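You operate a simulated robot arm through the tools that you are given. There is no shell and no other tool. Be economical: measure what you need, move in short steps, check, and stop when the job is done.

Carry out the task below with a simulated robot arm. There is one attempt and no reset: what you move stays moved.

## Task
Put things in order on the top of the mixing bench. At the end: the grey hanger clip from the top of the mixing bench stands where the green pad stood; the yellow pocket level is on the beige slump board; the green pad stands where the white sample mould stood; the white sample mould stands where the yellow pocket level stood; the orange pad stands where the grey hanger clip stood; whatever was shut is shut again. Leave all else as you found it, and nothing knocked over.

The check looks at the end state, three seconds after you hand in, the way a careful person would. Anything else that was tipped, shoved, dropped, spilled or broken makes it a failure.

## Robot
A 7-joint arm with a two-finger parallel gripper, fixed in place. Base frame: the origin is at the foot of the arm, x ahead of it, y to its left, z up; the work surface is at about z = 740. Readings come in mm, degrees, newtons and seconds.
With the tool pointing down near the work surface it reaches from about 300 to 680 mm from the base axis. Its first joint turns from -66.0 to 66.0 degrees. Payload 1.57 kg.
The TCP is the grasp point between the finger pads, 30 mm short of the fingertips. In the tool frame z runs along the fingers and y along their closing line. Largest opening 110 mm; finger width 24, thickness 12; the body of the gripper, 48 by 112 mm, starts 78 mm behind the TCP.
Orientation is that of the tool frame in the base frame, as [roll, pitch, yaw] about the fixed x, y, z axes, in that order (R = Rz(yaw) Ry(pitch) Rx(roll)). With the fingers straight down and closing along the base's y, the tool's x points along the base's -x, its y along +y and its z along -z.

## Interface
- The arm moves only by the tool step_arm. Its argument "series" is a list that holds one entry, the list of rows, each a list of 6 numbers: the shift along the tool's x, y, z in units of 20 mm (1.0 is 20 mm), then the turn, a rotation vector about the tool's x, y, z in units of 4 degrees (1.0 is 4 degrees). In form: [[[dx, dy, dz, wx, wy, wz], ...]]. A call has 1 to 12 rows; each row shifts and turns the commanded pose from where the row before left it, along the tool's axes as they then stand. "grip" is the finger opening in mm, from 0 to 110, set as the call begins (left out, the last holds). A call with a number of a shift or a turn outside -1 to 1 is refused whole. Rows are played at 5 a second. More than 50 mm and 8.6 degrees between two rows, or a gripper value outside its range, and nothing of the call is played. Where a pose cannot be reached the arm comes as near as it can. A force on the tool above 40 N (or 10 N above the force at the start of the call, whichever is more), or a blocked arm, ends the call early, and 0.2 s more pass. Each finger travels about 108 mm/s and halts on what it meets, pressing with about 27 N; the grip force reading is that of the motor and also rises with nothing between the fingers. The clock runs only during rows and for 0.2 s after the last one: add rows that do not move to give the fingers time. The reply holds the time, the measured pose of the TCP, the force on the tool along the base axes, the opening and the grip force, in the units named above and with some noise.
- Cameras (640 x 400 px; columns grow to the right, rows downward): "scene" is fixed at [167.9, -413.2, 1386.4]; the picture's right is [0.56, -0.83, 0.00], its down [-0.64, -0.43, -0.63] and it looks along [0.52, 0.36, -0.77] (base axes); focal length 345 px, centre (320, 200). "wrist" rides on the gripper at [70, 16, -141] in the tool frame; the picture's right is [-0.23, 0.97, 0.00], its down [-0.86, -0.20, -0.48] and it looks along [-0.47, -0.11, 0.88] (tool axes); focal length 222 px, centre (320, 200). There is no depth. A picture from a camera that has moved, and an enlarged one, comes with that camera's place and axes in the base frame and with its lens. The place of the scene camera against the robot may be out by one fixed shift of up to 12 mm in any direction.
- capture(camera): a new picture of that camera. It takes no simulated time.
- enlarge(camera, box): a new picture of the part [left, top, right, bottom] of that camera's present view, enlarged. It takes no simulated time.
- hand_in(): hands the job in; it is judged then, once.

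Work in short steps. Places have to be worked out from the pictures, the camera data and where the tool is seen: move nearer, look again, correct. Check each grasp and each placing, and mend what went wrong. You have 120 turns and 76 pictures in all, those below and enlarged ones among them. Open the gripper and draw the arm clear of the work before you hand the job in, unless the task says otherwise; then end with one line.

The tools are called after "Call:" by a JSON object that holds its "op" and its "data". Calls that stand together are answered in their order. step_arm: Moves the arm, as the interface text tells. Its arguments: {"type":"object","properties":{"series":{"type":"array"},"grip":{"type":"number"}},"required":["series"]} The other tools are called the same way: capture (camera) takes a picture; enlarge (camera, box) takes an enlarged picture of a part of a camera's view; hand_in () hands the job in.

At the start:

```text
clock: 0.0
tcp_pos: [406.3, -244.7, 1048.6]
orientation: [-180.0, -0.1, 180.0]
ft_force: [0.6, 0.4, -0.3]
gripper_width: 110.2
finger_force: 0.1
```

scene: 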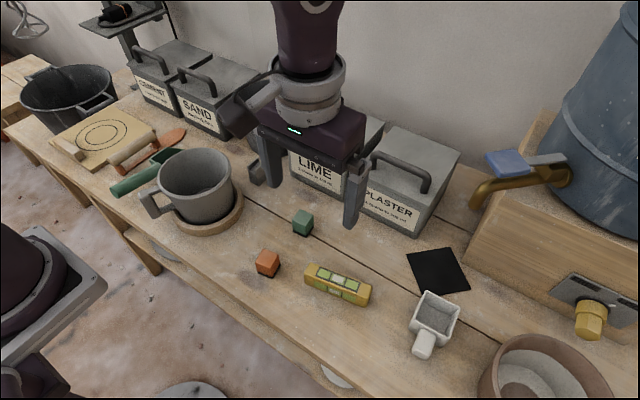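
wrist: 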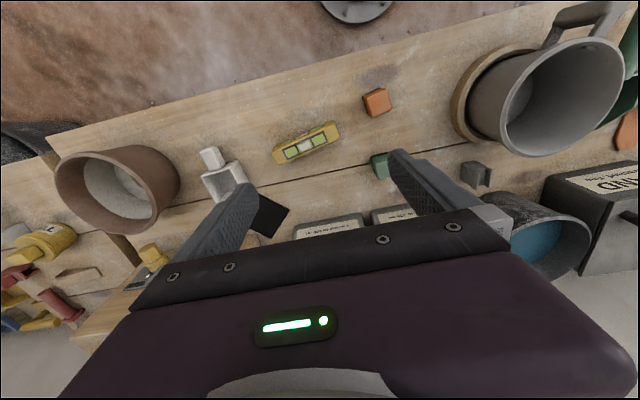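

I'll look at the workspace in more detail first, before any move.

Call:
{"op": "enlarge", "data": {"camera": "scene", "box": [220, 180, 480, 360]}}

Call:
{"op": "enlarge", "data": {"camera": "scene", "box": [0, 60, 280, 250]}}

Call:
{"op": "enlarge", "data": {"camera": "wrist", "box": [180, 60, 520, 260]}}

```text
2.22 times, centred on (350, 270) of scene
camera zoom: at [167.9, -413.2, 1386.4], right [0.56, -0.83, 0.0], down [-0.64, -0.43, -0.63], along [0.52, 0.36, -0.77], focal length 766 px, centre (253, 44)
```

zoom: 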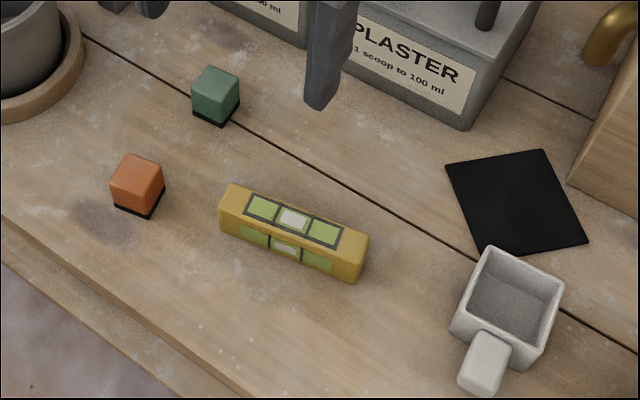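

```text
2.11 times, centred on (140, 155) of scene
camera zoom: at [167.9, -413.2, 1386.4], right [0.56, -0.83, 0.0], down [-0.64, -0.43, -0.63], along [0.52, 0.36, -0.77], focal length 725 px, centre (699, 295)
```

zoom: 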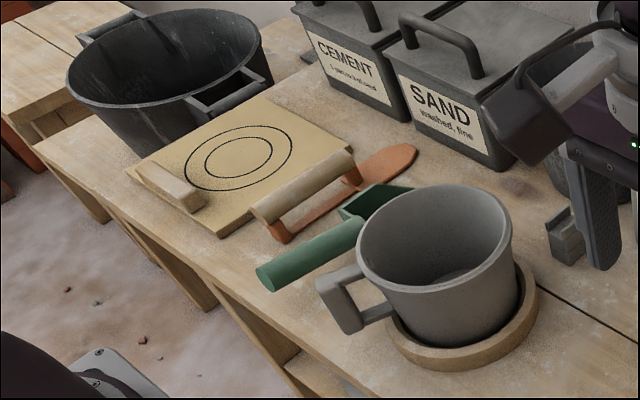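

```text
1.88 times, centred on (350, 160) of wrist
camera zoom: at [337.0, -228.6, 1188.6], right [0.23, 0.97, 0.0], down [0.86, -0.2, 0.48], along [0.47, -0.11, -0.88], focal length 418 px, centre (264, 275)
```

zoom: 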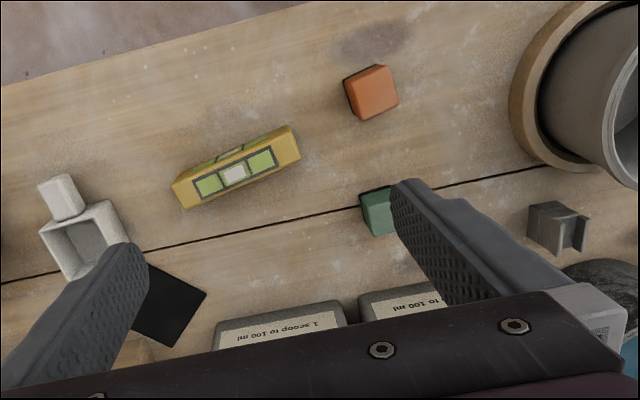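

The grey clip is near (583, 47), the level near (436, -280) with its long axis about 11° off -y. I turn the tool 79° to close across the level, while going down part of the way.

Call:
{"op": "step_arm", "data": {"series": [[[0, 0, 0.3, 0, 0, 1], [0, 0, 0.3, 0, 0, 1], [0, 0, 0.3, 0, 0, 1], [0, 0, 0.3, 0, 0, 1], [0, 0, 0.3, 0, 0, 1], [0, 0, 0.3, 0, 0, 1], [0, 0, 0.3, 0, 0, 1], [0, 0, 0.3, 0, 0, 1], [0, 0, 0.3, 0, 0, 1], [0, 0, 0.3, 0, 0, 1], [0, 0, 0, 0, 0, 0]]]}}

Call:
{"op": "step_arm", "data": {"series": [[[0, 0, 0.3, 0, 0, 1], [0, 0, 0.3, 0, 0, 1], [0, 0, 0.3, 0, 0, 1], [0, 0, 0.3, 0, 0, 1], [0, 0, 0.3, 0, 0, 1], [0, 0, 0.3, 0, 0, 1], [0, 0, 0.3, 0, 0, 1], [0, 0, 0.3, 0, 0, 1], [0, 0, 0.3, 0, 0, 1], [0, 0, 0, 0, 0, 0.75], [0, 0, 0, 0, 0, 0]]]}}

Call:
{"op": "capture", "data": {"camera": "wrist"}}

Call:
{"op": "capture", "data": {"camera": "scene"}}

```text
clock: 2.4
tcp_pos: [406.3, -245.3, 987.8]
orientation: [-179.9, 0.1, 139.9]
ft_force: [0.0, -0.1, -0.1]
gripper_width: 109.8
finger_force: 0.0
```

```text
clock: 4.8
tcp_pos: [406.0, -244.5, 934.0]
orientation: [180.0, 0.0, 100.7]
ft_force: [-0.5, -0.7, 0.2]
gripper_width: 110.0
finger_force: 0.1
```

```text
70 pictures are left
camera wrist: at [409.3, -173.4, 1074.4], right [1.0, -0.04, 0.0], down [-0.03, -0.88, 0.48], along [-0.02, -0.48, -0.88], focal length 222 px, centre (320, 200)
```

wrist: 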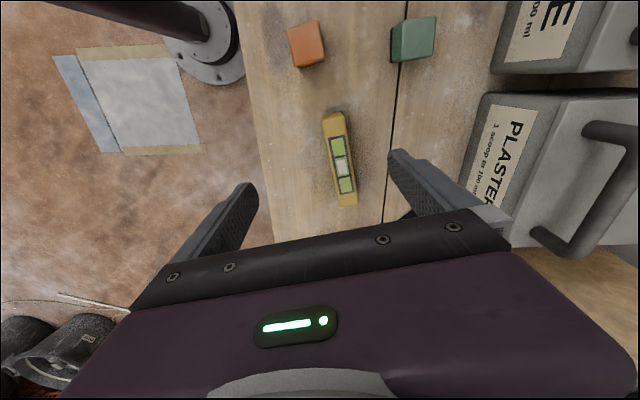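

```text
69 pictures are left
```

scene: 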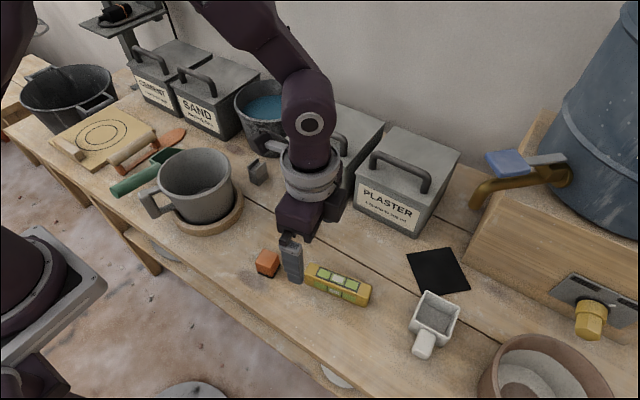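

The level's centre reads about (435, -279). I move over it and go down to z≈850.

Call:
{"op": "step_arm", "data": {"series": [[[-0.66, 0.37, 0.8, 0, 0, 0], [-0.66, 0.37, 0.8, 0, 0, 0], [-0.66, 0.37, 0.8, 0, 0, 0], [0, 0, 0.9, 0, 0, 0], [0, 0, 0.9, 0, 0, 0], [0, 0, 0, 0, 0, 0]]]}}

Call:
{"op": "capture", "data": {"camera": "wrist"}}

```text
clock: 6.2
tcp_pos: [436.5, -279.4, 848.7]
orientation: [-180.0, 0.0, 101.0]
ft_force: [-1.2, -0.6, 0.0]
gripper_width: 109.6
finger_force: 0.1
```

```text
68 pictures are left
camera wrist: at [439.2, -208.7, 990.3], right [1.0, -0.04, 0.0], down [-0.03, -0.88, 0.48], along [-0.02, -0.48, -0.88], focal length 222 px, centre (320, 200)
```

wrist: 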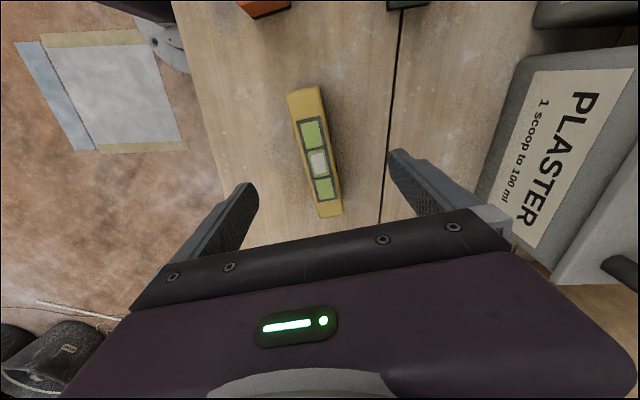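

The level is centred at about (435, -285), 132 long. I shift slightly and go down to z≈776, then close.

Call:
{"op": "step_arm", "data": {"series": [[[-0.25, -0.05, 0.9, 0, 0, 0], [0, 0, 0.9, 0, 0, 0], [0, 0, 0.9, 0, 0, 0], [0, 0, 0.9, 0, 0, 0], [0, 0, 0, 0, 0, 0]]]}}

Call:
{"op": "step_arm", "data": {"series": [[[0, 0, 0, 0, 0, 0], [0, 0, 0, 0, 0, 0], [0, 0, 0, 0, 0, 0], [0, 0, 0, 0, 0, 0]]], "grip": 0}}

```text
clock: 7.4
tcp_pos: [436.0, -283.8, 777.5]
orientation: [-180.0, -0.1, 101.1]
ft_force: [-0.1, 0.3, 0.8]
gripper_width: 110.0
finger_force: 0.0
```

```text
clock: 8.4
tcp_pos: [436.4, -283.8, 777.7]
orientation: [-179.9, 0.0, 101.1]
ft_force: [-0.9, -0.3, -0.6]
gripper_width: 29.8
finger_force: 27.0
```

Gripped at 30 mm. I lift to clear everything and check.

Call:
{"op": "step_arm", "data": {"series": [[[0, 0, -1, 0, 0, 0], [0, 0, -1, 0, 0, 0], [0, 0, -1, 0, 0, 0], [0, 0, -1, 0, 0, 0], [0, 0, -1, 0, 0, 0], [0, 0, -1, 0, 0, 0], [0, 0, -1, 0, 0, 0], [0, 0, -1, 0, 0, 0], [0, 0, -1, 0, 0, 0], [0, 0, -1, 0, 0, 0], [0, 0, -1, 0, 0, 0], [0, 0, 0, 0, 0, 0]]]}}

Call:
{"op": "capture", "data": {"camera": "wrist"}}

```text
clock: 11.0
tcp_pos: [436.1, -284.9, 997.9]
orientation: [-180.0, 0.1, 101.0]
ft_force: [-0.2, -0.6, -1.4]
gripper_width: 29.6
finger_force: 26.8
```

```text
67 pictures are left
camera wrist: at [439.1, -213.0, 1138.9], right [1.0, -0.04, 0.0], down [-0.03, -0.88, 0.48], along [-0.02, -0.48, -0.88], focal length 222 px, centre (320, 200)
```

wrist: 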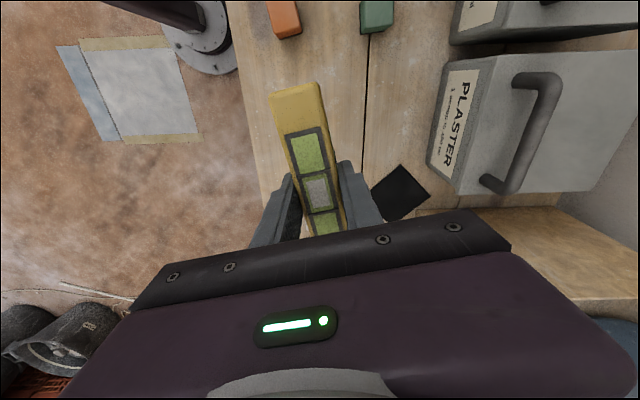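

The level is held level and centred. I carry it along +y at this height, x held constant.

Call:
{"op": "step_arm", "data": {"series": [[[0.98, 0.19, 0, 0, 0, 0], [0.98, 0.19, 0, 0, 0, 0], [0.98, 0.19, 0, 0, 0, 0], [0.98, 0.19, 0, 0, 0, 0], [0.98, 0.19, 0, 0, 0, 0], [0.98, 0.19, 0, 0, 0, 0], [0.98, 0.19, 0, 0, 0, 0], [0.98, 0.19, 0, 0, 0, 0], [0.98, 0.19, 0, 0, 0, 0], [0.98, 0.19, 0, 0, 0, 0], [0.98, 0.19, 0, 0, 0, 0], [0.98, 0.19, 0, 0, 0, 0]]]}}

Call:
{"op": "step_arm", "data": {"series": [[[0.98, 0.19, 0, 0, 0, 0], [0.98, 0.19, 0, 0, 0, 0], [0.98, 0.19, 0, 0, 0, 0], [0.98, 0.19, 0, 0, 0, 0], [0.98, 0.19, 0, 0, 0, 0], [0.98, 0.19, 0, 0, 0, 0], [0.98, 0.19, 0, 0, 0, 0], [0.98, 0.19, 0, 0, 0, 0], [0.98, 0.19, 0, 0, 0, 0], [0.98, 0.19, 0, 0, 0, 0], [0.98, 0.19, 0, 0, 0, 0], [0.98, 0.19, 0, 0, 0, 0]]]}}

Call:
{"op": "step_arm", "data": {"series": [[[0, 0, 0, 0, 0, -1], [0, 0, 0, 0, 0, -1], [0, 0, 0, 0, 0, -1], [0, 0, 0, 0, 0, -1], [0, 0, 0, 0, 0, -1], [0, 0, 0, 0, 0, -1], [0, 0, 0, 0, 0, -1], [0, 0, 0, 0, 0, -1], [0, 0, 0, 0, 0, -0.5], [0, 0, 0, 0, 0, 0]]]}}

Call:
{"op": "capture", "data": {"camera": "wrist"}}

```text
clock: 13.6
tcp_pos: [435.3, -45.2, 997.5]
orientation: [180.0, 0.0, 101.1]
ft_force: [-0.1, 0.1, -0.7]
gripper_width: 29.4
finger_force: 26.8
```

```text
clock: 16.2
tcp_pos: [433.3, 195.3, 996.5]
orientation: [180.0, 0.0, 101.1]
ft_force: [-0.4, -0.5, -1.6]
gripper_width: 29.6
finger_force: 27.5
```

```text
clock: 18.4
tcp_pos: [435.8, 194.9, 998.4]
orientation: [-179.9, 0.0, 135.1]
ft_force: [-0.1, 0.2, -0.7]
gripper_width: 29.6
finger_force: 26.9
```

```text
66 pictures are left
camera wrist: at [398.1, 255.2, 1138.5], right [0.85, 0.53, 0.0], down [0.46, -0.75, 0.48], along [0.25, -0.41, -0.88], focal length 222 px, centre (320, 200)
```

wrist: 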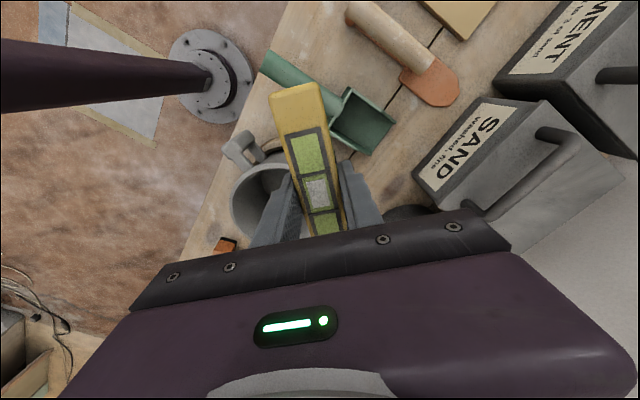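

Continue along +y to about y=435 and look at the board from there.

Call:
{"op": "step_arm", "data": {"series": [[[0.71, 0.71, 0, 0, 0, 0], [0.71, 0.71, 0, 0, 0, 0], [0.71, 0.71, 0, 0, 0, 0], [0.71, 0.71, 0, 0, 0, 0], [0.71, 0.71, 0, 0, 0, 0], [0.71, 0.71, 0, 0, 0, 0], [0.71, 0.71, 0, 0, 0, 0], [0.71, 0.71, 0, 0, 0, 0], [0.71, 0.71, 0, 0, 0, 0], [0.71, 0.71, 0, 0, 0, 0], [0.71, 0.71, 0, 0, 0, 0], [0, 0, 0, 0, 0, 0]]]}}

Call:
{"op": "capture", "data": {"camera": "wrist"}}

Call:
{"op": "enlarge", "data": {"camera": "scene", "box": [0, 60, 280, 250]}}

```text
clock: 21.0
tcp_pos: [434.5, 416.5, 997.9]
orientation: [180.0, 0.0, 134.9]
ft_force: [0.9, -0.1, -1.2]
gripper_width: 29.4
finger_force: 27.0
```

```text
65 pictures are left
camera wrist: at [397.7, 476.1, 1139.1], right [0.85, 0.53, 0.0], down [0.46, -0.75, 0.48], along [0.25, -0.41, -0.88], focal length 222 px, centre (320, 200)
```

wrist: 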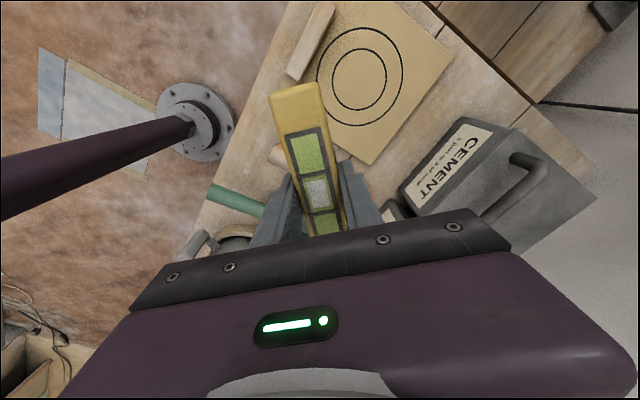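

```text
2.11 times, centred on (140, 155) of scene
camera zoom: at [167.9, -413.1, 1386.4], right [0.56, -0.83, 0.0], down [-0.64, -0.44, -0.63], along [0.52, 0.36, -0.77], focal length 725 px, centre (699, 295)
```

zoom: 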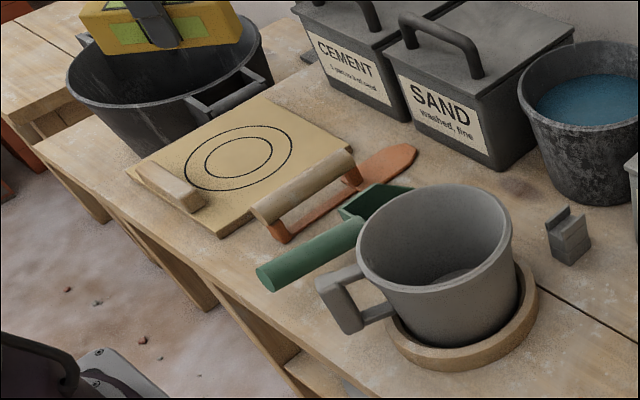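

The board spans about x 350–546, y 408–608, with the bar at x<382. I go over (450, 485) and down to z≈830.

Call:
{"op": "step_arm", "data": {"series": [[[0.62, 0.99, 0, 0, 0, 0], [0.62, 0.99, 0, 0, 0, 0], [0.62, 0.99, 0, 0, 0, 0], [0, 0, 0.93, 0, 0, 0], [0, 0, 0.93, 0, 0, 0], [0, 0, 0.93, 0, 0, 0], [0, 0, 0.93, 0, 0, 0], [0, 0, 0.93, 0, 0, 0], [0, 0, 0.93, 0, 0, 0], [0, 0, 0.93, 0, 0, 0], [0, 0, 0.93, 0, 0, 0], [0, 0, 0.93, 0, 0, 0]]]}}

Call:
{"op": "capture", "data": {"camera": "wrist"}}

Call:
{"op": "enlarge", "data": {"camera": "scene", "box": [40, 80, 200, 200]}}

```text
clock: 23.6
tcp_pos: [446.0, 460.2, 830.9]
orientation: [-180.0, 0.0, 135.0]
ft_force: [0.3, 0.4, -0.7]
gripper_width: 29.5
finger_force: 27.8
out of reach, approached as far as the arm can: row 3
```

```text
63 pictures are left
camera wrist: at [408.3, 521.6, 971.4], right [0.85, 0.53, 0.0], down [0.46, -0.75, 0.48], along [0.25, -0.41, -0.88], focal length 222 px, centre (320, 200)
```

wrist: 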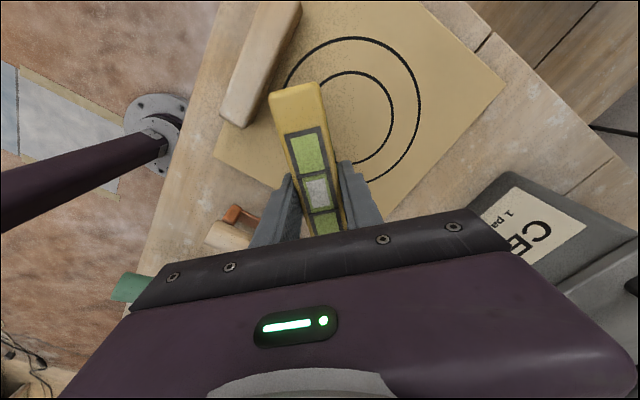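

```text
3.33 times, centred on (120, 140) of scene
camera zoom: at [167.9, -413.1, 1386.4], right [0.56, -0.83, 0.0], down [-0.64, -0.43, -0.63], along [0.52, 0.36, -0.77], focal length 1148 px, centre (987, 400)
```

zoom: 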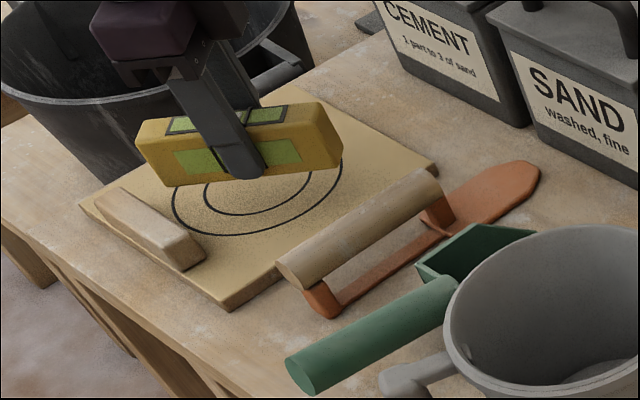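

The arm stopped at (446, 460) with reach limited at the higher level. Now that it's lower, I turn 12° to clear the bar and shift towards (438, 478).

Call:
{"op": "step_arm", "data": {"series": [[[0, 0, 0, 0, 0, 1], [0, 0, 0, 0, 0, 1], [0, 0, 0, 0, 0, 1], [0.5, 0.08, 0, 0, 0, 0], [0.5, 0.08, 0, 0, 0, 0], [0, 0, 0.6, 0, 0, 0], [0, 0, 0.6, 0, 0, 0], [0, 0, 0, 0, 0, 0]]]}}

Call:
{"op": "capture", "data": {"camera": "wrist"}}

Call:
{"op": "enlarge", "data": {"camera": "scene", "box": [40, 80, 200, 200]}}

```text
clock: 25.4
tcp_pos: [437.6, 478.7, 807.2]
orientation: [-179.9, 0.0, 122.8]
ft_force: [-0.6, -0.6, -1.0]
gripper_width: 29.7
finger_force: 26.4
```

```text
61 pictures are left
camera wrist: at [414.2, 545.9, 947.1], right [0.94, 0.34, 0.0], down [0.3, -0.83, 0.48], along [0.16, -0.45, -0.88], focal length 222 px, centre (320, 200)
```

wrist: 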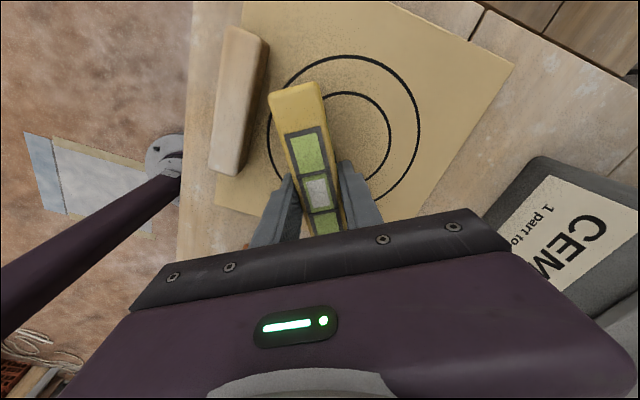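

```text
3.33 times, centred on (120, 140) of scene
camera zoom: at [167.9, -413.1, 1386.4], right [0.56, -0.83, 0.0], down [-0.64, -0.43, -0.63], along [0.52, 0.36, -0.77], focal length 1148 px, centre (987, 400)
```

zoom: 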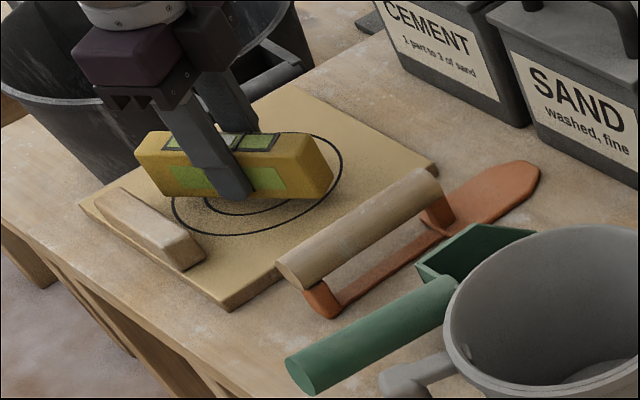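

It sits over the board, clear of the bar. I lower in 2 mm rows, watching the force.

Call:
{"op": "step_arm", "data": {"series": [[[0, 0, 0.15, 0, 0, 0], [0, 0, 0.15, 0, 0, 0], [0, 0, 0.15, 0, 0, 0], [0, 0, 0.1, 0, 0, 0], [0, 0, 0, 0, 0, 0]]]}}

Call:
{"op": "step_arm", "data": {"series": [[[0, 0, 0.08, 0, 0, 0], [0, 0, 0.08, 0, 0, 0], [0, 0, 0, 0, 0, 0]]]}}

```text
clock: 26.6
tcp_pos: [437.9, 478.2, 796.2]
orientation: [180.0, 0.0, 123.1]
ft_force: [-0.2, -0.4, -1.1]
gripper_width: 29.7
finger_force: 27.3
```

```text
clock: 27.4
tcp_pos: [437.5, 479.3, 792.2]
orientation: [180.0, -0.1, 123.0]
ft_force: [0.0, -0.3, -2.2]
gripper_width: 29.5
finger_force: 27.0
```

Still free (bottom about z 755). Continue downward in small steps.

Call:
{"op": "step_arm", "data": {"series": [[[0, 0, 0.06, 0, 0, 0], [0, 0, 0.06, 0, 0, 0], [0, 0, 0, 0, 0, 0]]]}}

Call:
{"op": "enlarge", "data": {"camera": "scene", "box": [60, 90, 160, 165]}}

```text
clock: 28.2
tcp_pos: [439.1, 480.6, 791.2]
orientation: [179.8, -0.2, 123.0]
ft_force: [-6.0, -2.9, 24.9]
gripper_width: 29.8
finger_force: 27.1
```

```text
5.33 times, centred on (110, 128) of scene
camera zoom: at [167.4, -413.6, 1386.3], right [0.56, -0.83, 0.0], down [-0.64, -0.43, -0.63], along [0.52, 0.36, -0.77], focal length 1838 px, centre (1440, 587)
```

zoom: 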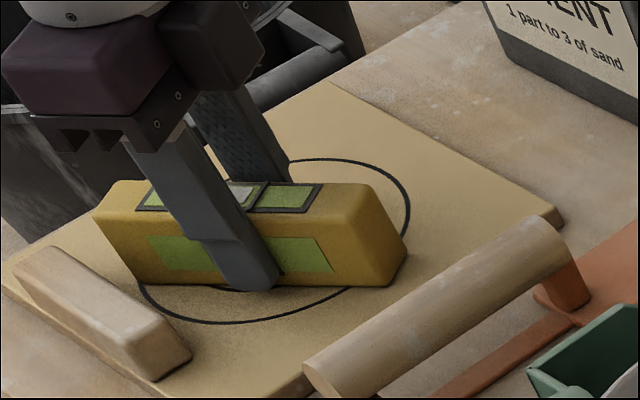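

Contact (25 N). I relieve the press by 1.4 mm, then open to 70.

Call:
{"op": "step_arm", "data": {"series": [[[0, 0, -0.07, 0, 0, 0], [0, 0, 0, 0, 0, 0]]]}}

Call:
{"op": "step_arm", "data": {"series": [[[0, 0, 0, 0, 0, 0], [0, 0, 0, 0, 0, 0], [0, 0, 0, 0, 0, 0]]], "grip": 70}}

Call:
{"op": "step_arm", "data": {"series": [[[0, 0, -1, 0, 0, 0], [0, 0, -1, 0, 0, 0], [0, 0, -1, 0, 0, 0], [-0.3, 0, -1, 0, 0, 0], [-0.6, 0, -1, 0, 0, 0], [-1, 0, -1, 0, 0, 0], [-1, 0, -1, 0, 0, 0], [-1, 0, -1, 0, 0, 0], [-1, 0, -1, 0, 0, 0], [-1, 0, -1, 0, 0, 0], [0, 0, 0, 0, 0, 0]]]}}

Call:
{"op": "enlarge", "data": {"camera": "scene", "box": [40, 80, 200, 200]}}

```text
clock: 28.8
tcp_pos: [437.1, 478.0, 790.8]
orientation: [180.0, 0.0, 123.0]
ft_force: [2.7, 4.0, 8.9]
gripper_width: 29.3
finger_force: 26.8
```

```text
clock: 29.6
tcp_pos: [437.2, 479.5, 791.2]
orientation: [180.0, 0.0, 123.0]
ft_force: [-1.3, 0.3, -0.1]
gripper_width: 70.0
finger_force: 0.1
```

```text
clock: 32.0
tcp_pos: [502.1, 379.4, 991.6]
orientation: [180.0, 0.0, 122.9]
ft_force: [-0.1, 0.2, -0.5]
gripper_width: 69.9
finger_force: 0.0
```

```text
3.33 times, centred on (120, 140) of scene
camera zoom: at [167.9, -413.2, 1386.4], right [0.56, -0.83, 0.0], down [-0.64, -0.43, -0.63], along [0.52, 0.36, -0.77], focal length 1148 px, centre (987, 400)
```

zoom: 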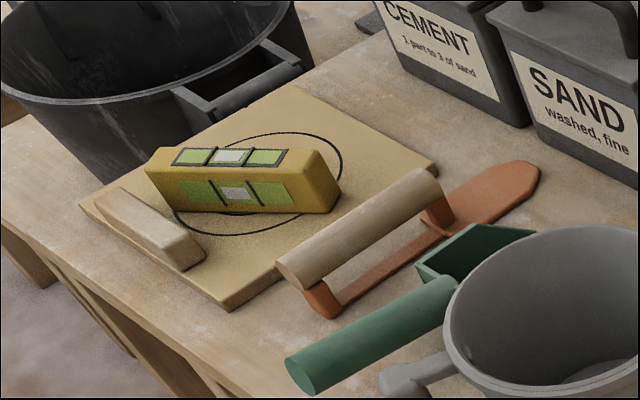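

The level stands on the board. Next is the white mould, near (478, -466): I travel back at height and turn the tool to close along y.

Call:
{"op": "step_arm", "data": {"series": [[[-0.794, -0.615, 0, 0, 0, 0], [-0.794, -0.615, 0, 0, 0, 0], [-0.794, -0.615, 0, 0, 0, 0], [-0.794, -0.615, 0, 0, 0, 0], [-0.794, -0.615, 0, 0, 0, 0], [-0.794, -0.615, 0, 0, 0, 0], [-0.794, -0.615, 0, 0, 0, 0], [-0.794, -0.615, 0, 0, 0, 0], [-0.794, -0.615, 0, 0, 0, 0], [-0.794, -0.615, 0, 0, 0, 0], [-0.794, -0.615, 0, 0, 0, 0], [-0.794, -0.615, 0, 0, 0, 0]]], "grip": 110}}

Call:
{"op": "step_arm", "data": {"series": [[[-0.794, -0.615, 0, 0, 0, 0], [-0.794, -0.615, 0, 0, 0, 0], [-0.794, -0.615, 0, 0, 0, 0], [-0.794, -0.615, 0, 0, 0, 0], [-0.794, -0.615, 0, 0, 0, 0], [-0.794, -0.615, 0, 0, 0, 0], [-0.794, -0.615, 0, 0, 0, 0], [-0.794, -0.615, 0, 0, 0, 0], [-0.794, -0.615, 0, 0, 0, 0], [-0.794, -0.615, 0, 0, 0, 0], [-0.794, -0.615, 0, 0, 0, 0], [-0.794, -0.615, 0, 0, 0, 0]]]}}

Call:
{"op": "step_arm", "data": {"series": [[[0, 0, 0, 0, 0, -1], [0, 0, 0, 0, 0, -1], [0, 0, 0, 0, 0, -1], [0, 0, 0, 0, 0, -1], [0, 0, 0, 0, 0, -1], [0, 0, 0, 0, 0, -1], [0, 0, 0, 0, 0, -1], [0, 0, 0, 0, 0, -1], [0, 0, 0, 0, 0, -1], [0, 0, 0, 0, 0, -1], [0, 0, 0, 0, 0, -1], [0, 0, 0, 0, 0, -1]]]}}

Call:
{"op": "step_arm", "data": {"series": [[[0, 0, 0, 0, 0, -1], [0, 0, 0, 0, 0, -1], [0, 0, 0, 0, 0, -0.25], [0, -1, 0, 0, 0, 0], [0, -1, 0, 0, 0, 0], [0, -1, 0, 0, 0, 0], [0, -1, 0, 0, 0, 0], [0, -1, 0, 0, 0, 0], [0, -1, 0, 0, 0, 0], [0, -1, 0, 0, 0, 0], [0, -1, 0, 0, 0, 0], [0, 0, 0, 0, 0, 0]]]}}

Call:
{"op": "capture", "data": {"camera": "wrist"}}

```text
clock: 34.6
tcp_pos: [482.2, 139.6, 991.1]
orientation: [180.0, 0.0, 123.0]
ft_force: [-0.5, -0.3, 0.8]
gripper_width: 109.9
finger_force: 0.0
```

```text
clock: 37.2
tcp_pos: [462.9, -100.4, 992.2]
orientation: [-179.9, 0.1, 123.1]
ft_force: [0.7, -0.2, 0.0]
gripper_width: 110.0
finger_force: 0.0
```

```text
clock: 39.8
tcp_pos: [463.1, -100.3, 992.1]
orientation: [180.0, 0.1, 171.1]
ft_force: [0.5, 0.3, -0.5]
gripper_width: 109.8
finger_force: 0.1
```

```text
clock: 42.4
tcp_pos: [461.5, -261.5, 993.2]
orientation: [-180.0, 0.0, 180.0]
ft_force: [-0.4, 0.5, 0.2]
gripper_width: 109.9
finger_force: 0.1
```

```text
57 pictures are left
camera wrist: at [393.0, -244.6, 1132.3], right [0.23, 0.97, 0.0], down [0.86, -0.2, 0.48], along [0.47, -0.11, -0.88], focal length 222 px, centre (320, 200)
```

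wrist: 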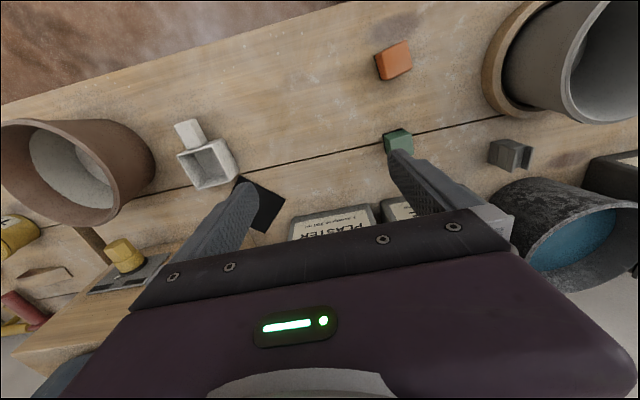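

Move further to y≈-430 and down to ~z 900 for a close look at the mould.

Call:
{"op": "step_arm", "data": {"series": [[[0, -1, 0.5, 0, 0, 0], [0, -1, 0.5, 0, 0, 0], [0, -1, 0.5, 0, 0, 0], [0, -1, 0.5, 0, 0, 0], [0, -1, 0.5, 0, 0, 0], [0, -1, 0.5, 0, 0, 0], [0, -1, 0.5, 0, 0, 0], [0, -1, 0.5, 0, 0, 0], [0, -0.5, 0.5, 0, 0, 0], [0, 0, 0, 0, 0, 0]]]}}

Call:
{"op": "capture", "data": {"camera": "wrist"}}

Call:
{"op": "enlarge", "data": {"camera": "scene", "box": [360, 220, 600, 400]}}

```text
clock: 44.6
tcp_pos: [462.4, -430.8, 902.2]
orientation: [-180.0, -0.1, 180.0]
ft_force: [-0.2, 0.2, 0.1]
gripper_width: 109.8
finger_force: 0.0
```

```text
56 pictures are left
camera wrist: at [392.4, -415.1, 1042.5], right [0.23, 0.97, 0.0], down [0.86, -0.2, 0.48], along [0.47, -0.11, -0.88], focal length 222 px, centre (320, 200)
```

wrist: 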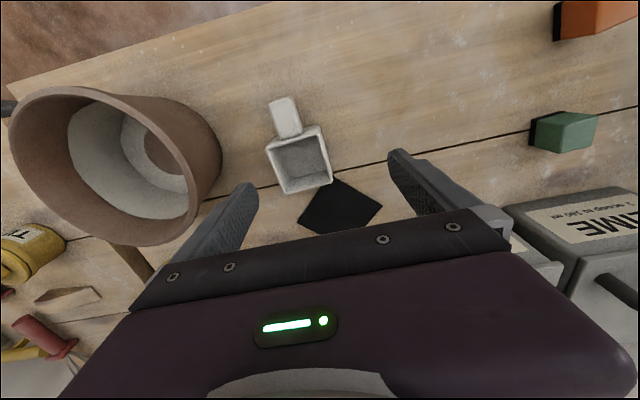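

```text
2.22 times, centred on (480, 310) of scene
camera zoom: at [167.9, -413.2, 1386.4], right [0.56, -0.83, 0.0], down [-0.64, -0.43, -0.63], along [0.52, 0.36, -0.77], focal length 766 px, centre (-36, -44)
```

zoom: 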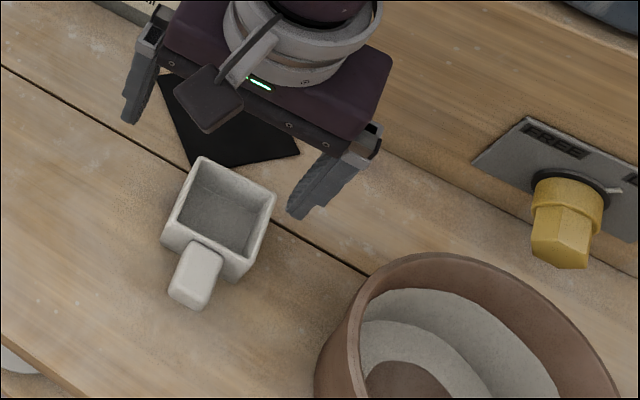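

The mould's cup is centred near (478, -460), about 63 wide, turned ~4°. I align, narrow the fingers to 90, and go down to z≈830.

Call:
{"op": "step_arm", "data": {"series": [[[0, 0, 0.5, 0, 0, -1], [-0.29, -0.75, 0.75, 0, 0, 0], [-0.29, -0.75, 0.75, 0, 0, 0], [0, 0, 0.8, 0, 0, 0], [0, 0, 0.8, 0, 0, 0], [0, 0, 0, 0, 0, 0]]], "grip": 90}}

Call:
{"op": "capture", "data": {"camera": "wrist"}}

Call:
{"op": "enlarge", "data": {"camera": "scene", "box": [360, 220, 600, 400]}}

```text
clock: 46.0
tcp_pos: [475.6, -460.2, 829.7]
orientation: [-179.9, 0.0, -176.0]
ft_force: [0.5, 0.5, 0.1]
gripper_width: 90.0
finger_force: 0.0
```

```text
54 pictures are left
camera wrist: at [405.2, -448.3, 970.2], right [0.16, 0.99, 0.0], down [0.87, -0.14, 0.48], along [0.47, -0.08, -0.88], focal length 222 px, centre (320, 200)
```

wrist: 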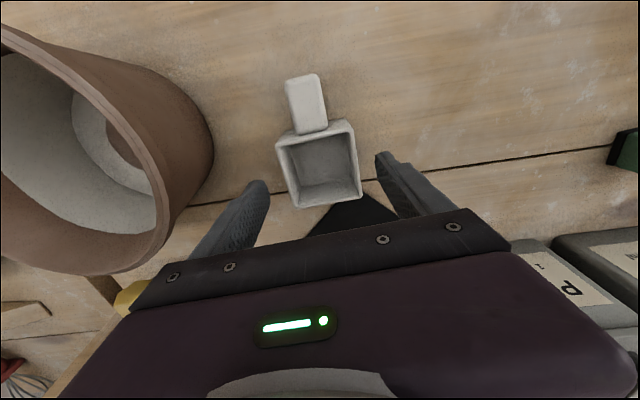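

```text
2.22 times, centred on (480, 310) of scene
camera zoom: at [167.9, -413.2, 1386.4], right [0.56, -0.83, 0.0], down [-0.64, -0.43, -0.63], along [0.52, 0.36, -0.77], focal length 766 px, centre (-36, -44)
```

zoom: 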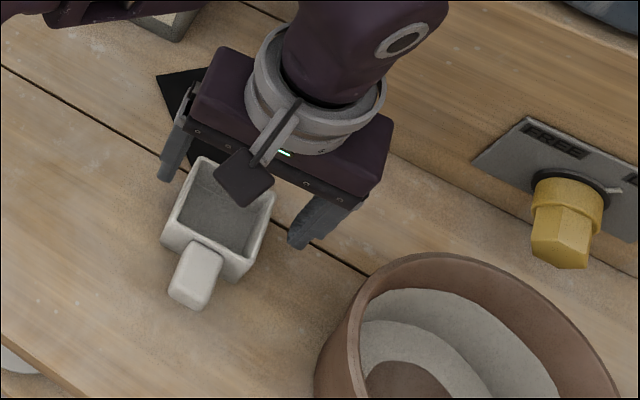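

Aligned and centred. Down to z≈780, then close.

Call:
{"op": "step_arm", "data": {"series": [[[0, 0, 0.62, 0, 0, 0], [0, 0, 0.62, 0, 0, 0], [0, 0, 0.62, 0, 0, 0], [0, 0, 0.62, 0, 0, 0], [0, 0, 0, 0, 0, 0]]]}}

Call:
{"op": "step_arm", "data": {"series": [[[0, 0, 0, 0, 0, 0], [0, 0, 0, 0, 0, 0], [0, 0, 0, 0, 0, 0], [0, 0, 0, 0, 0, 0]]], "grip": 30}}

Call:
{"op": "enlarge", "data": {"camera": "scene", "box": [380, 230, 540, 350]}}

```text
clock: 47.2
tcp_pos: [472.8, -456.2, 779.6]
orientation: [180.0, 0.0, -176.0]
ft_force: [0.3, 0.3, 0.2]
gripper_width: 90.0
finger_force: 0.0
out of reach, approached as far as the arm can: row 3
```

```text
clock: 48.2
tcp_pos: [472.4, -455.0, 780.0]
orientation: [-180.0, 0.0, -176.1]
ft_force: [0.2, -0.7, 0.9]
gripper_width: 65.4
finger_force: 26.5
```

```text
3.33 times, centred on (460, 290) of scene
camera zoom: at [167.9, -413.2, 1386.4], right [0.56, -0.83, 0.0], down [-0.64, -0.43, -0.63], along [0.52, 0.36, -0.77], focal length 1148 px, centre (-147, -100)
```

zoom: 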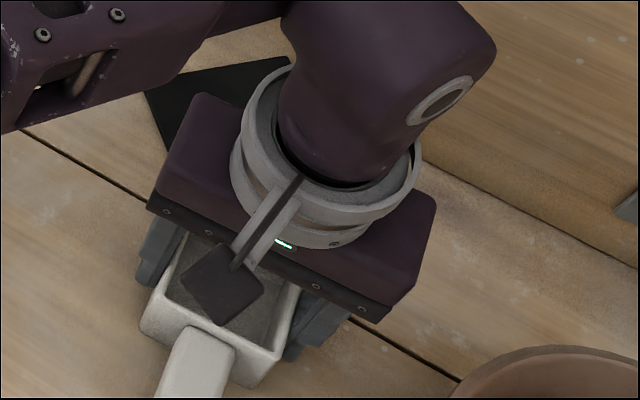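

Gripped at 65 mm. Lift 60 mm and carry toward the level's old spot (cup centre to about (443, -285)).

Call:
{"op": "step_arm", "data": {"series": [[[0, 0, -0.5, 0, 0, 0], [0, 0, -0.7, 0, 0, 0], [0, 0, -0.9, 0, 0, 0], [0, 0, -0.9, 0, 0, 0], [0, 0, 0, 0, 0, 0]]]}}

Call:
{"op": "capture", "data": {"camera": "wrist"}}

```text
clock: 49.4
tcp_pos: [471.8, -454.9, 839.9]
orientation: [-179.9, 0.0, -176.0]
ft_force: [0.1, 0.7, -1.2]
gripper_width: 65.9
finger_force: 27.0
```

```text
51 pictures are left
camera wrist: at [402.0, -443.8, 981.1], right [0.16, 0.99, 0.0], down [0.87, -0.14, 0.48], along [0.47, -0.08, -0.88], focal length 222 px, centre (320, 200)
```

wrist: 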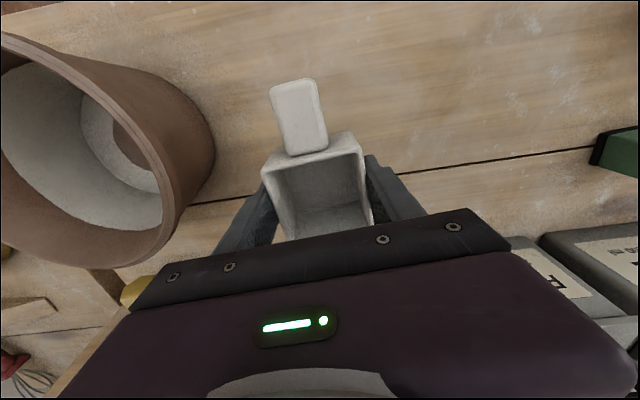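

The mould hangs straight. Carry it by (-35, +170).

Call:
{"op": "step_arm", "data": {"series": [[[0.128, 0.956, 0, 0, 0, 0], [0.128, 0.956, 0, 0, 0, 0], [0.128, 0.956, 0, 0, 0, 0], [0.128, 0.956, 0, 0, 0, 0], [0.128, 0.956, 0, 0, 0, 0], [0.128, 0.956, 0, 0, 0, 0], [0.128, 0.956, 0, 0, 0, 0], [0.128, 0.956, 0, 0, 0, 0], [0.128, 0.956, 0, 0, 0, 0], [0, 0, 0.5, 0, 0, 0], [0, 0, 0, 0, 0, 0]]]}}

```text
clock: 51.8
tcp_pos: [437.4, -286.2, 830.5]
orientation: [-180.0, 0.0, -176.0]
ft_force: [-0.8, 0.2, -0.3]
gripper_width: 65.6
finger_force: 27.1
```

Over the spot; lower to just above the bench, then in small steps.

Call:
{"op": "step_arm", "data": {"series": [[[0, 0, 0.8, 0, 0, 0], [0, 0, 0.8, 0, 0, 0], [0, 0, 0.7, 0, 0, 0], [0, 0, 0, 0, 0, 0]]]}}

Call:
{"op": "step_arm", "data": {"series": [[[0, 0, 0.08, 0, 0, 0], [0, 0, 0.06, 0, 0, 0], [0, 0, 0, 0, 0, 0]]]}}

```text
clock: 52.8
tcp_pos: [436.2, -285.4, 783.7]
orientation: [-179.9, 0.0, -176.1]
ft_force: [0.2, -0.3, -0.6]
gripper_width: 65.6
finger_force: 27.3
```

```text
clock: 53.6
tcp_pos: [436.7, -284.8, 782.3]
orientation: [180.0, 0.0, -176.1]
ft_force: [0.0, 0.4, -1.7]
gripper_width: 65.4
finger_force: 27.7
```

Call:
{"op": "step_arm", "data": {"series": [[[0, 0, 0.06, 0, 0, 0], [0, 0, 0.05, 0, 0, 0], [0, 0, 0, 0, 0, 0]]]}}

```text
clock: 54.4
tcp_pos: [437.2, -285.4, 780.5]
orientation: [-179.9, 0.1, -176.1]
ft_force: [-3.9, 7.0, 26.1]
gripper_width: 65.7
finger_force: 26.4
```

Contact with the bench (26 N). I ease up 1 mm, open to 90 and rise straight up.

Call:
{"op": "step_arm", "data": {"series": [[[0, 0, -0.05, 0, 0, 0], [0, 0, 0, 0, 0, 0]]]}}

Call:
{"op": "step_arm", "data": {"series": [[[0, 0, 0, 0, 0, 0], [0, 0, 0, 0, 0, 0], [0, 0, -1, 0, 0, 0], [0, 0, -1, 0, 0, 0], [0, 0, -1, 0, 0, 0], [0, 0, -1, 0, 0, 0], [0, 0, -1, 0, 0, 0], [0, 0, -1, 0, 0, 0], [0, 0, 0, 0, 0, 0]]], "grip": 90}}

Call:
{"op": "capture", "data": {"camera": "wrist"}}

Call:
{"op": "capture", "data": {"camera": "scene"}}

```text
clock: 55.0
tcp_pos: [438.4, -285.4, 779.9]
orientation: [180.0, 0.0, -176.0]
ft_force: [1.4, -0.5, 2.7]
gripper_width: 65.4
finger_force: 27.2
```

```text
clock: 57.0
tcp_pos: [437.2, -284.6, 900.1]
orientation: [-179.9, 0.0, -176.0]
ft_force: [-1.1, 0.3, -0.1]
gripper_width: 89.8
finger_force: 0.0
```

```text
50 pictures are left
camera wrist: at [367.1, -273.9, 1040.6], right [0.16, 0.99, 0.0], down [0.87, -0.14, 0.48], along [0.47, -0.08, -0.88], focal length 222 px, centre (320, 200)
```

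wrist: 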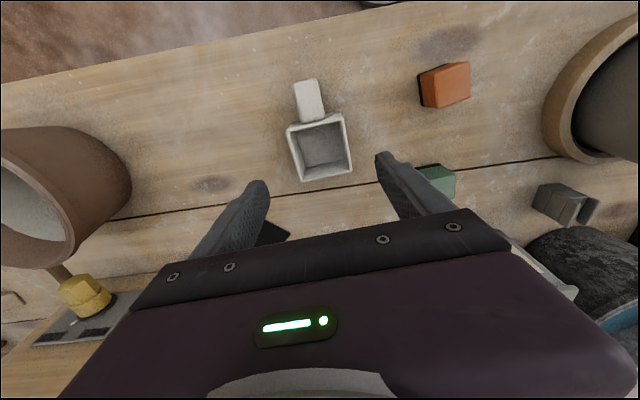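

```text
49 pictures are left
```

scene: 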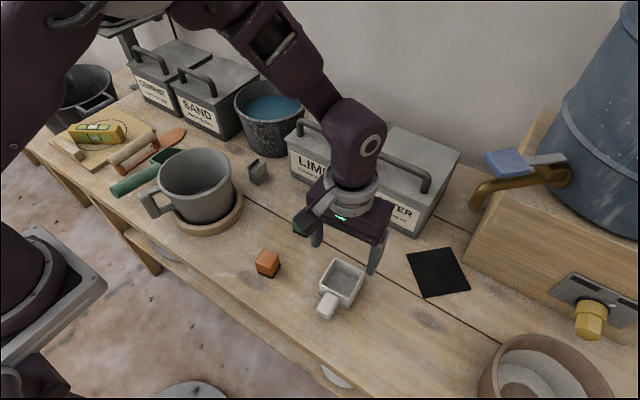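

Mould is in place. Next the green pad near (514, -138): move over for a close view.

Call:
{"op": "step_arm", "data": {"series": [[[-0.27, 0.9, 0, 0, 0, 0], [-0.27, 0.9, 0, 0, 0, 0], [-0.27, 0.9, 0, 0, 0, 0], [-0.27, 0.9, 0, 0, 0, 0], [-0.27, 0.9, 0, 0, 0, 0], [-0.27, 0.9, 0, 0, 0, 0], [-0.27, 0.9, 0, 0, 0, 0], [-0.27, 0.9, 0, 0, 0, 0], [0, 0, 0, 0, 0, 0]]]}}

Call:
{"op": "capture", "data": {"camera": "wrist"}}

```text
clock: 59.0
tcp_pos: [470.1, -138.6, 899.7]
orientation: [179.9, 0.0, -175.9]
ft_force: [0.2, 0.5, -0.4]
gripper_width: 89.8
finger_force: 0.0
```

```text
48 pictures are left
camera wrist: at [400.1, -127.5, 1040.5], right [0.16, 0.99, 0.0], down [0.87, -0.14, 0.48], along [0.47, -0.08, -0.88], focal length 222 px, centre (320, 200)
```

wrist: 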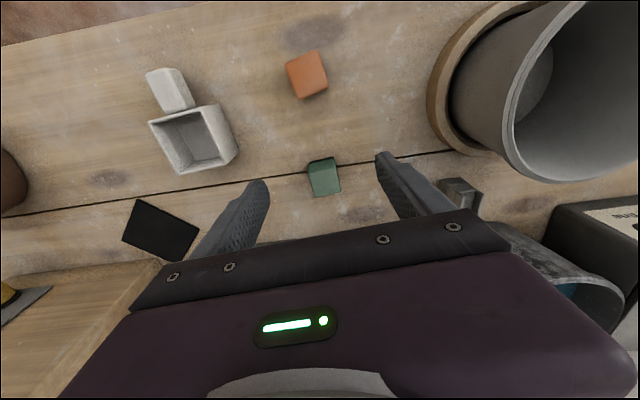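

Call:
{"op": "enlarge", "data": {"camera": "wrist", "box": [260, 40, 420, 220]}}

Call:
{"op": "enlarge", "data": {"camera": "wrist", "box": [420, 140, 540, 230]}}

```text
2.22 times, centred on (340, 130) of wrist
camera zoom: at [400.1, -127.5, 1040.5], right [0.16, 0.99, 0.0], down [0.87, -0.14, 0.48], along [0.47, -0.08, -0.88], focal length 494 px, centre (276, 356)
```

zoom: 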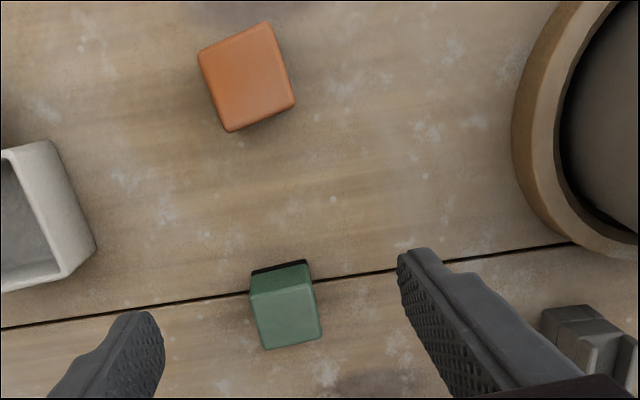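

```text
4.44 times, centred on (480, 185) of wrist
camera zoom: at [400.1, -127.5, 1040.5], right [0.16, 0.99, 0.0], down [0.87, -0.14, 0.48], along [0.47, -0.08, -0.88], focal length 987 px, centre (-391, 267)
```

zoom: 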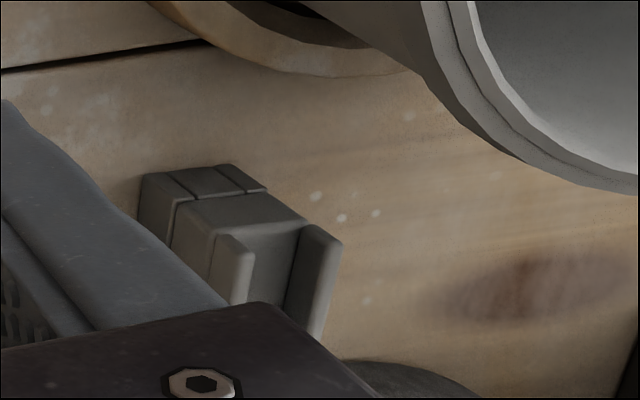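

The green pad is centred near (517, -140), about 36 wide, square to the axes. I move over it and down to z≈820 and look.

Call:
{"op": "step_arm", "data": {"series": [[[-0.78, -0.05, 0.8, 0, 0, 0.5], [-0.78, -0.05, 0.8, 0, 0, 0], [-0.78, -0.05, 0.8, 0, 0, 0], [0, 0, 0.8, 0, 0, 0], [0, 0, 0.8, 0, 0, 0], [0, 0, 0, 0, 0, 0]]]}}

Call:
{"op": "capture", "data": {"camera": "wrist"}}

```text
clock: 60.4
tcp_pos: [517.3, -139.9, 818.6]
orientation: [180.0, 0.1, -178.0]
ft_force: [-0.2, 0.4, 0.4]
gripper_width: 90.1
finger_force: 0.0
```

```text
45 pictures are left
camera wrist: at [447.1, -125.4, 960.4], right [0.19, 0.98, 0.0], down [0.86, -0.17, 0.48], along [0.47, -0.09, -0.88], focal length 222 px, centre (320, 200)
```

wrist: 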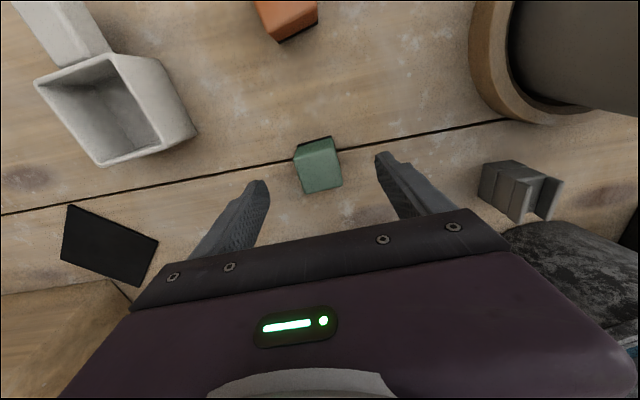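

Centred. Down to z≈775 and close.

Call:
{"op": "step_arm", "data": {"series": [[[0, 0, 0.7, 0, 0, 0], [0, 0, 0.7, 0, 0, 0], [0, 0, 0.75, 0, 0, 0], [0, 0, 0, 0, 0, 0]]]}}

Call:
{"op": "step_arm", "data": {"series": [[[0, 0, 0, 0, 0, 0], [0, 0, 0, 0, 0, 0], [0, 0, 0, 0, 0, 0], [0, 0, 0, 0, 0, 0]]], "grip": 10}}

Call:
{"op": "step_arm", "data": {"series": [[[0, 0, -0.6, 0, 0, 0], [0, 0, -0.9, 0, 0, 0], [0, 0, -1, 0, 0, 0], [0, 0, -1, 0, 0, 0], [0, 0, -1, 0, 0, 0], [0, 0, 0, 0, 0, 0]]]}}

Call:
{"op": "capture", "data": {"camera": "wrist"}}

```text
clock: 61.4
tcp_pos: [517.6, -141.1, 777.1]
orientation: [180.0, 0.0, -178.0]
ft_force: [-0.2, 0.5, -0.8]
gripper_width: 89.9
finger_force: 0.1
```

```text
clock: 62.4
tcp_pos: [517.5, -139.5, 778.2]
orientation: [179.9, 0.0, -177.9]
ft_force: [-0.4, -0.4, -0.6]
gripper_width: 35.7
finger_force: 27.3
```

```text
clock: 63.8
tcp_pos: [516.1, -139.4, 867.1]
orientation: [179.9, 0.0, -178.0]
ft_force: [0.8, 0.7, -0.6]
gripper_width: 35.4
finger_force: 27.4
```

```text
44 pictures are left
camera wrist: at [447.2, -125.6, 1007.9], right [0.19, 0.98, 0.0], down [0.86, -0.17, 0.48], along [0.47, -0.09, -0.88], focal length 222 px, centre (320, 200)
```

wrist: 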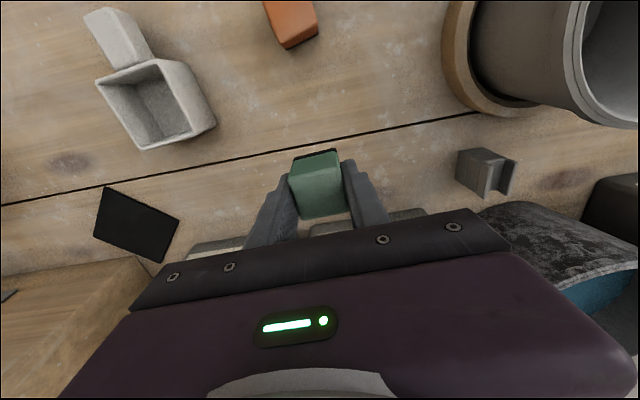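

Held at 35.5 mm. Carry to the mould's old spot, aiming for about (468, -457).

Call:
{"op": "step_arm", "data": {"series": [[[0.184, -0.985, 0, 0, 0, 0], [0.184, -0.985, 0, 0, 0, 0], [0.184, -0.985, 0, 0, 0, 0], [0.184, -0.985, 0, 0, 0, 0], [0.184, -0.985, 0, 0, 0, 0], [0.184, -0.985, 0, 0, 0, 0], [0.184, -0.985, 0, 0, 0, 0], [0.184, -0.985, 0, 0, 0, 0], [0.184, -0.985, 0, 0, 0, 0], [0.184, -0.985, 0, 0, 0, 0], [0.184, -0.985, 0, 0, 0, 0], [0.184, -0.985, 0, 0, 0, 0]]]}}

Call:
{"op": "step_arm", "data": {"series": [[[0.184, -0.985, 0, 0, 0, 0], [0.184, -0.985, 0, 0, 0, 0], [0.184, -0.985, 0, 0, 0, 0], [0.184, -0.985, 0, 0, 0, 0], [0, 0, 0.8, 0, 0, 0], [0, 0, 0.8, 0, 0, 0], [0, 0, 0.8, 0, 0, 0], [0, 0, 0.8, 0, 0, 0], [0, 0, 0.8, 0, 0, 0], [0, 0, 0, 0, 0, 0]]]}}

Call:
{"op": "capture", "data": {"camera": "wrist"}}

```text
clock: 66.4
tcp_pos: [481.3, -376.9, 865.7]
orientation: [180.0, 0.0, -177.9]
ft_force: [-0.6, -0.4, -0.5]
gripper_width: 35.2
finger_force: 27.0
```

```text
clock: 68.6
tcp_pos: [468.4, -456.8, 787.4]
orientation: [-180.0, 0.0, -178.1]
ft_force: [-0.3, -0.3, -0.2]
gripper_width: 35.5
finger_force: 26.7
```

```text
43 pictures are left
camera wrist: at [398.7, -442.8, 927.9], right [0.19, 0.98, 0.0], down [0.86, -0.17, 0.48], along [0.47, -0.09, -0.88], focal length 222 px, centre (320, 200)
```

wrist: 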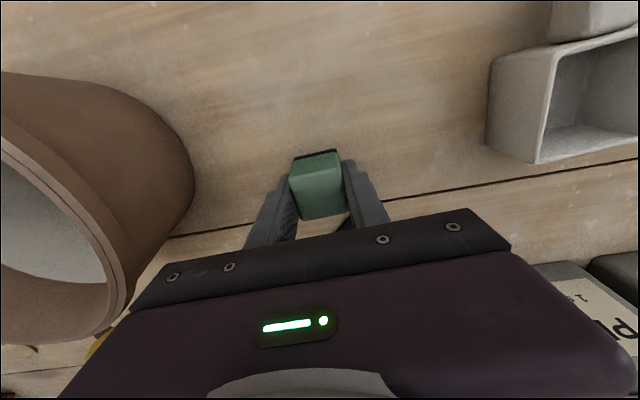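

Bottom is about 10 mm above the bench. Lower slowly.

Call:
{"op": "step_arm", "data": {"series": [[[0, 0, 0.15, 0, 0, 0], [0, 0, 0.15, 0, 0, 0], [0, 0, 0.1, 0, 0, 0], [0, 0, 0, 0, 0, 0]]]}}

Call:
{"op": "step_arm", "data": {"series": [[[0, 0, 0.06, 0, 0, 0], [0, 0, 0.06, 0, 0, 0], [0, 0, 0, 0, 0, 0]]]}}

```text
clock: 69.6
tcp_pos: [469.3, -456.8, 779.1]
orientation: [-180.0, -0.1, -178.0]
ft_force: [-0.3, -0.8, -0.7]
gripper_width: 35.4
finger_force: 26.7
```

```text
clock: 70.4
tcp_pos: [468.3, -457.4, 776.8]
orientation: [-179.9, 0.0, -177.9]
ft_force: [-1.3, 2.7, 5.7]
gripper_width: 35.4
finger_force: 27.6
```

Touching the bench lightly (≈6 N). Open to 75 and rise.

Call:
{"op": "step_arm", "data": {"series": [[[0, 0, 0, 0, 0, 0], [0, 0, 0, 0, 0, 0], [0, 0, 0, 0, 0, 0], [0, 0, -0.8, 0, 0, 0], [0, 0, -1, 0, 0, 0], [0, 0, -1, 0, 0, 0], [0, 0, -1, 0, 0, 0], [0, 0, -1, 0, 0, 0], [0, 0.5, -1, 0, 0, 0], [0, 1, 0, 0, 0, 0], [0, 0, 0, 0, 0, 0]]], "grip": 75}}

Call:
{"op": "capture", "data": {"camera": "wrist"}}

```text
clock: 72.8
tcp_pos: [468.2, -426.9, 892.9]
orientation: [-180.0, 0.0, -178.0]
ft_force: [-0.5, 0.3, -0.5]
gripper_width: 74.7
finger_force: 0.2
```

```text
42 pictures are left
camera wrist: at [398.1, -412.8, 1033.4], right [0.19, 0.98, 0.0], down [0.86, -0.17, 0.48], along [0.47, -0.09, -0.88], focal length 222 px, centre (320, 200)
```

wrist: 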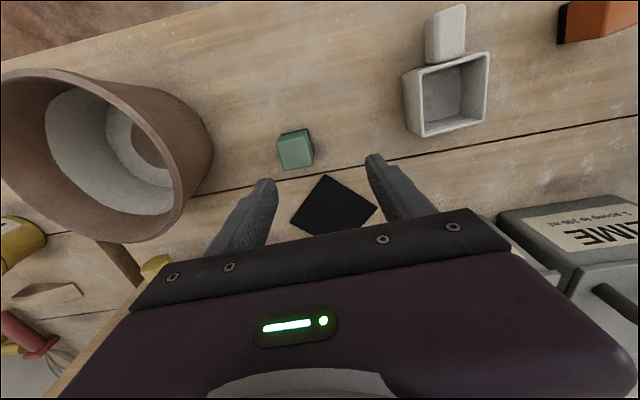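

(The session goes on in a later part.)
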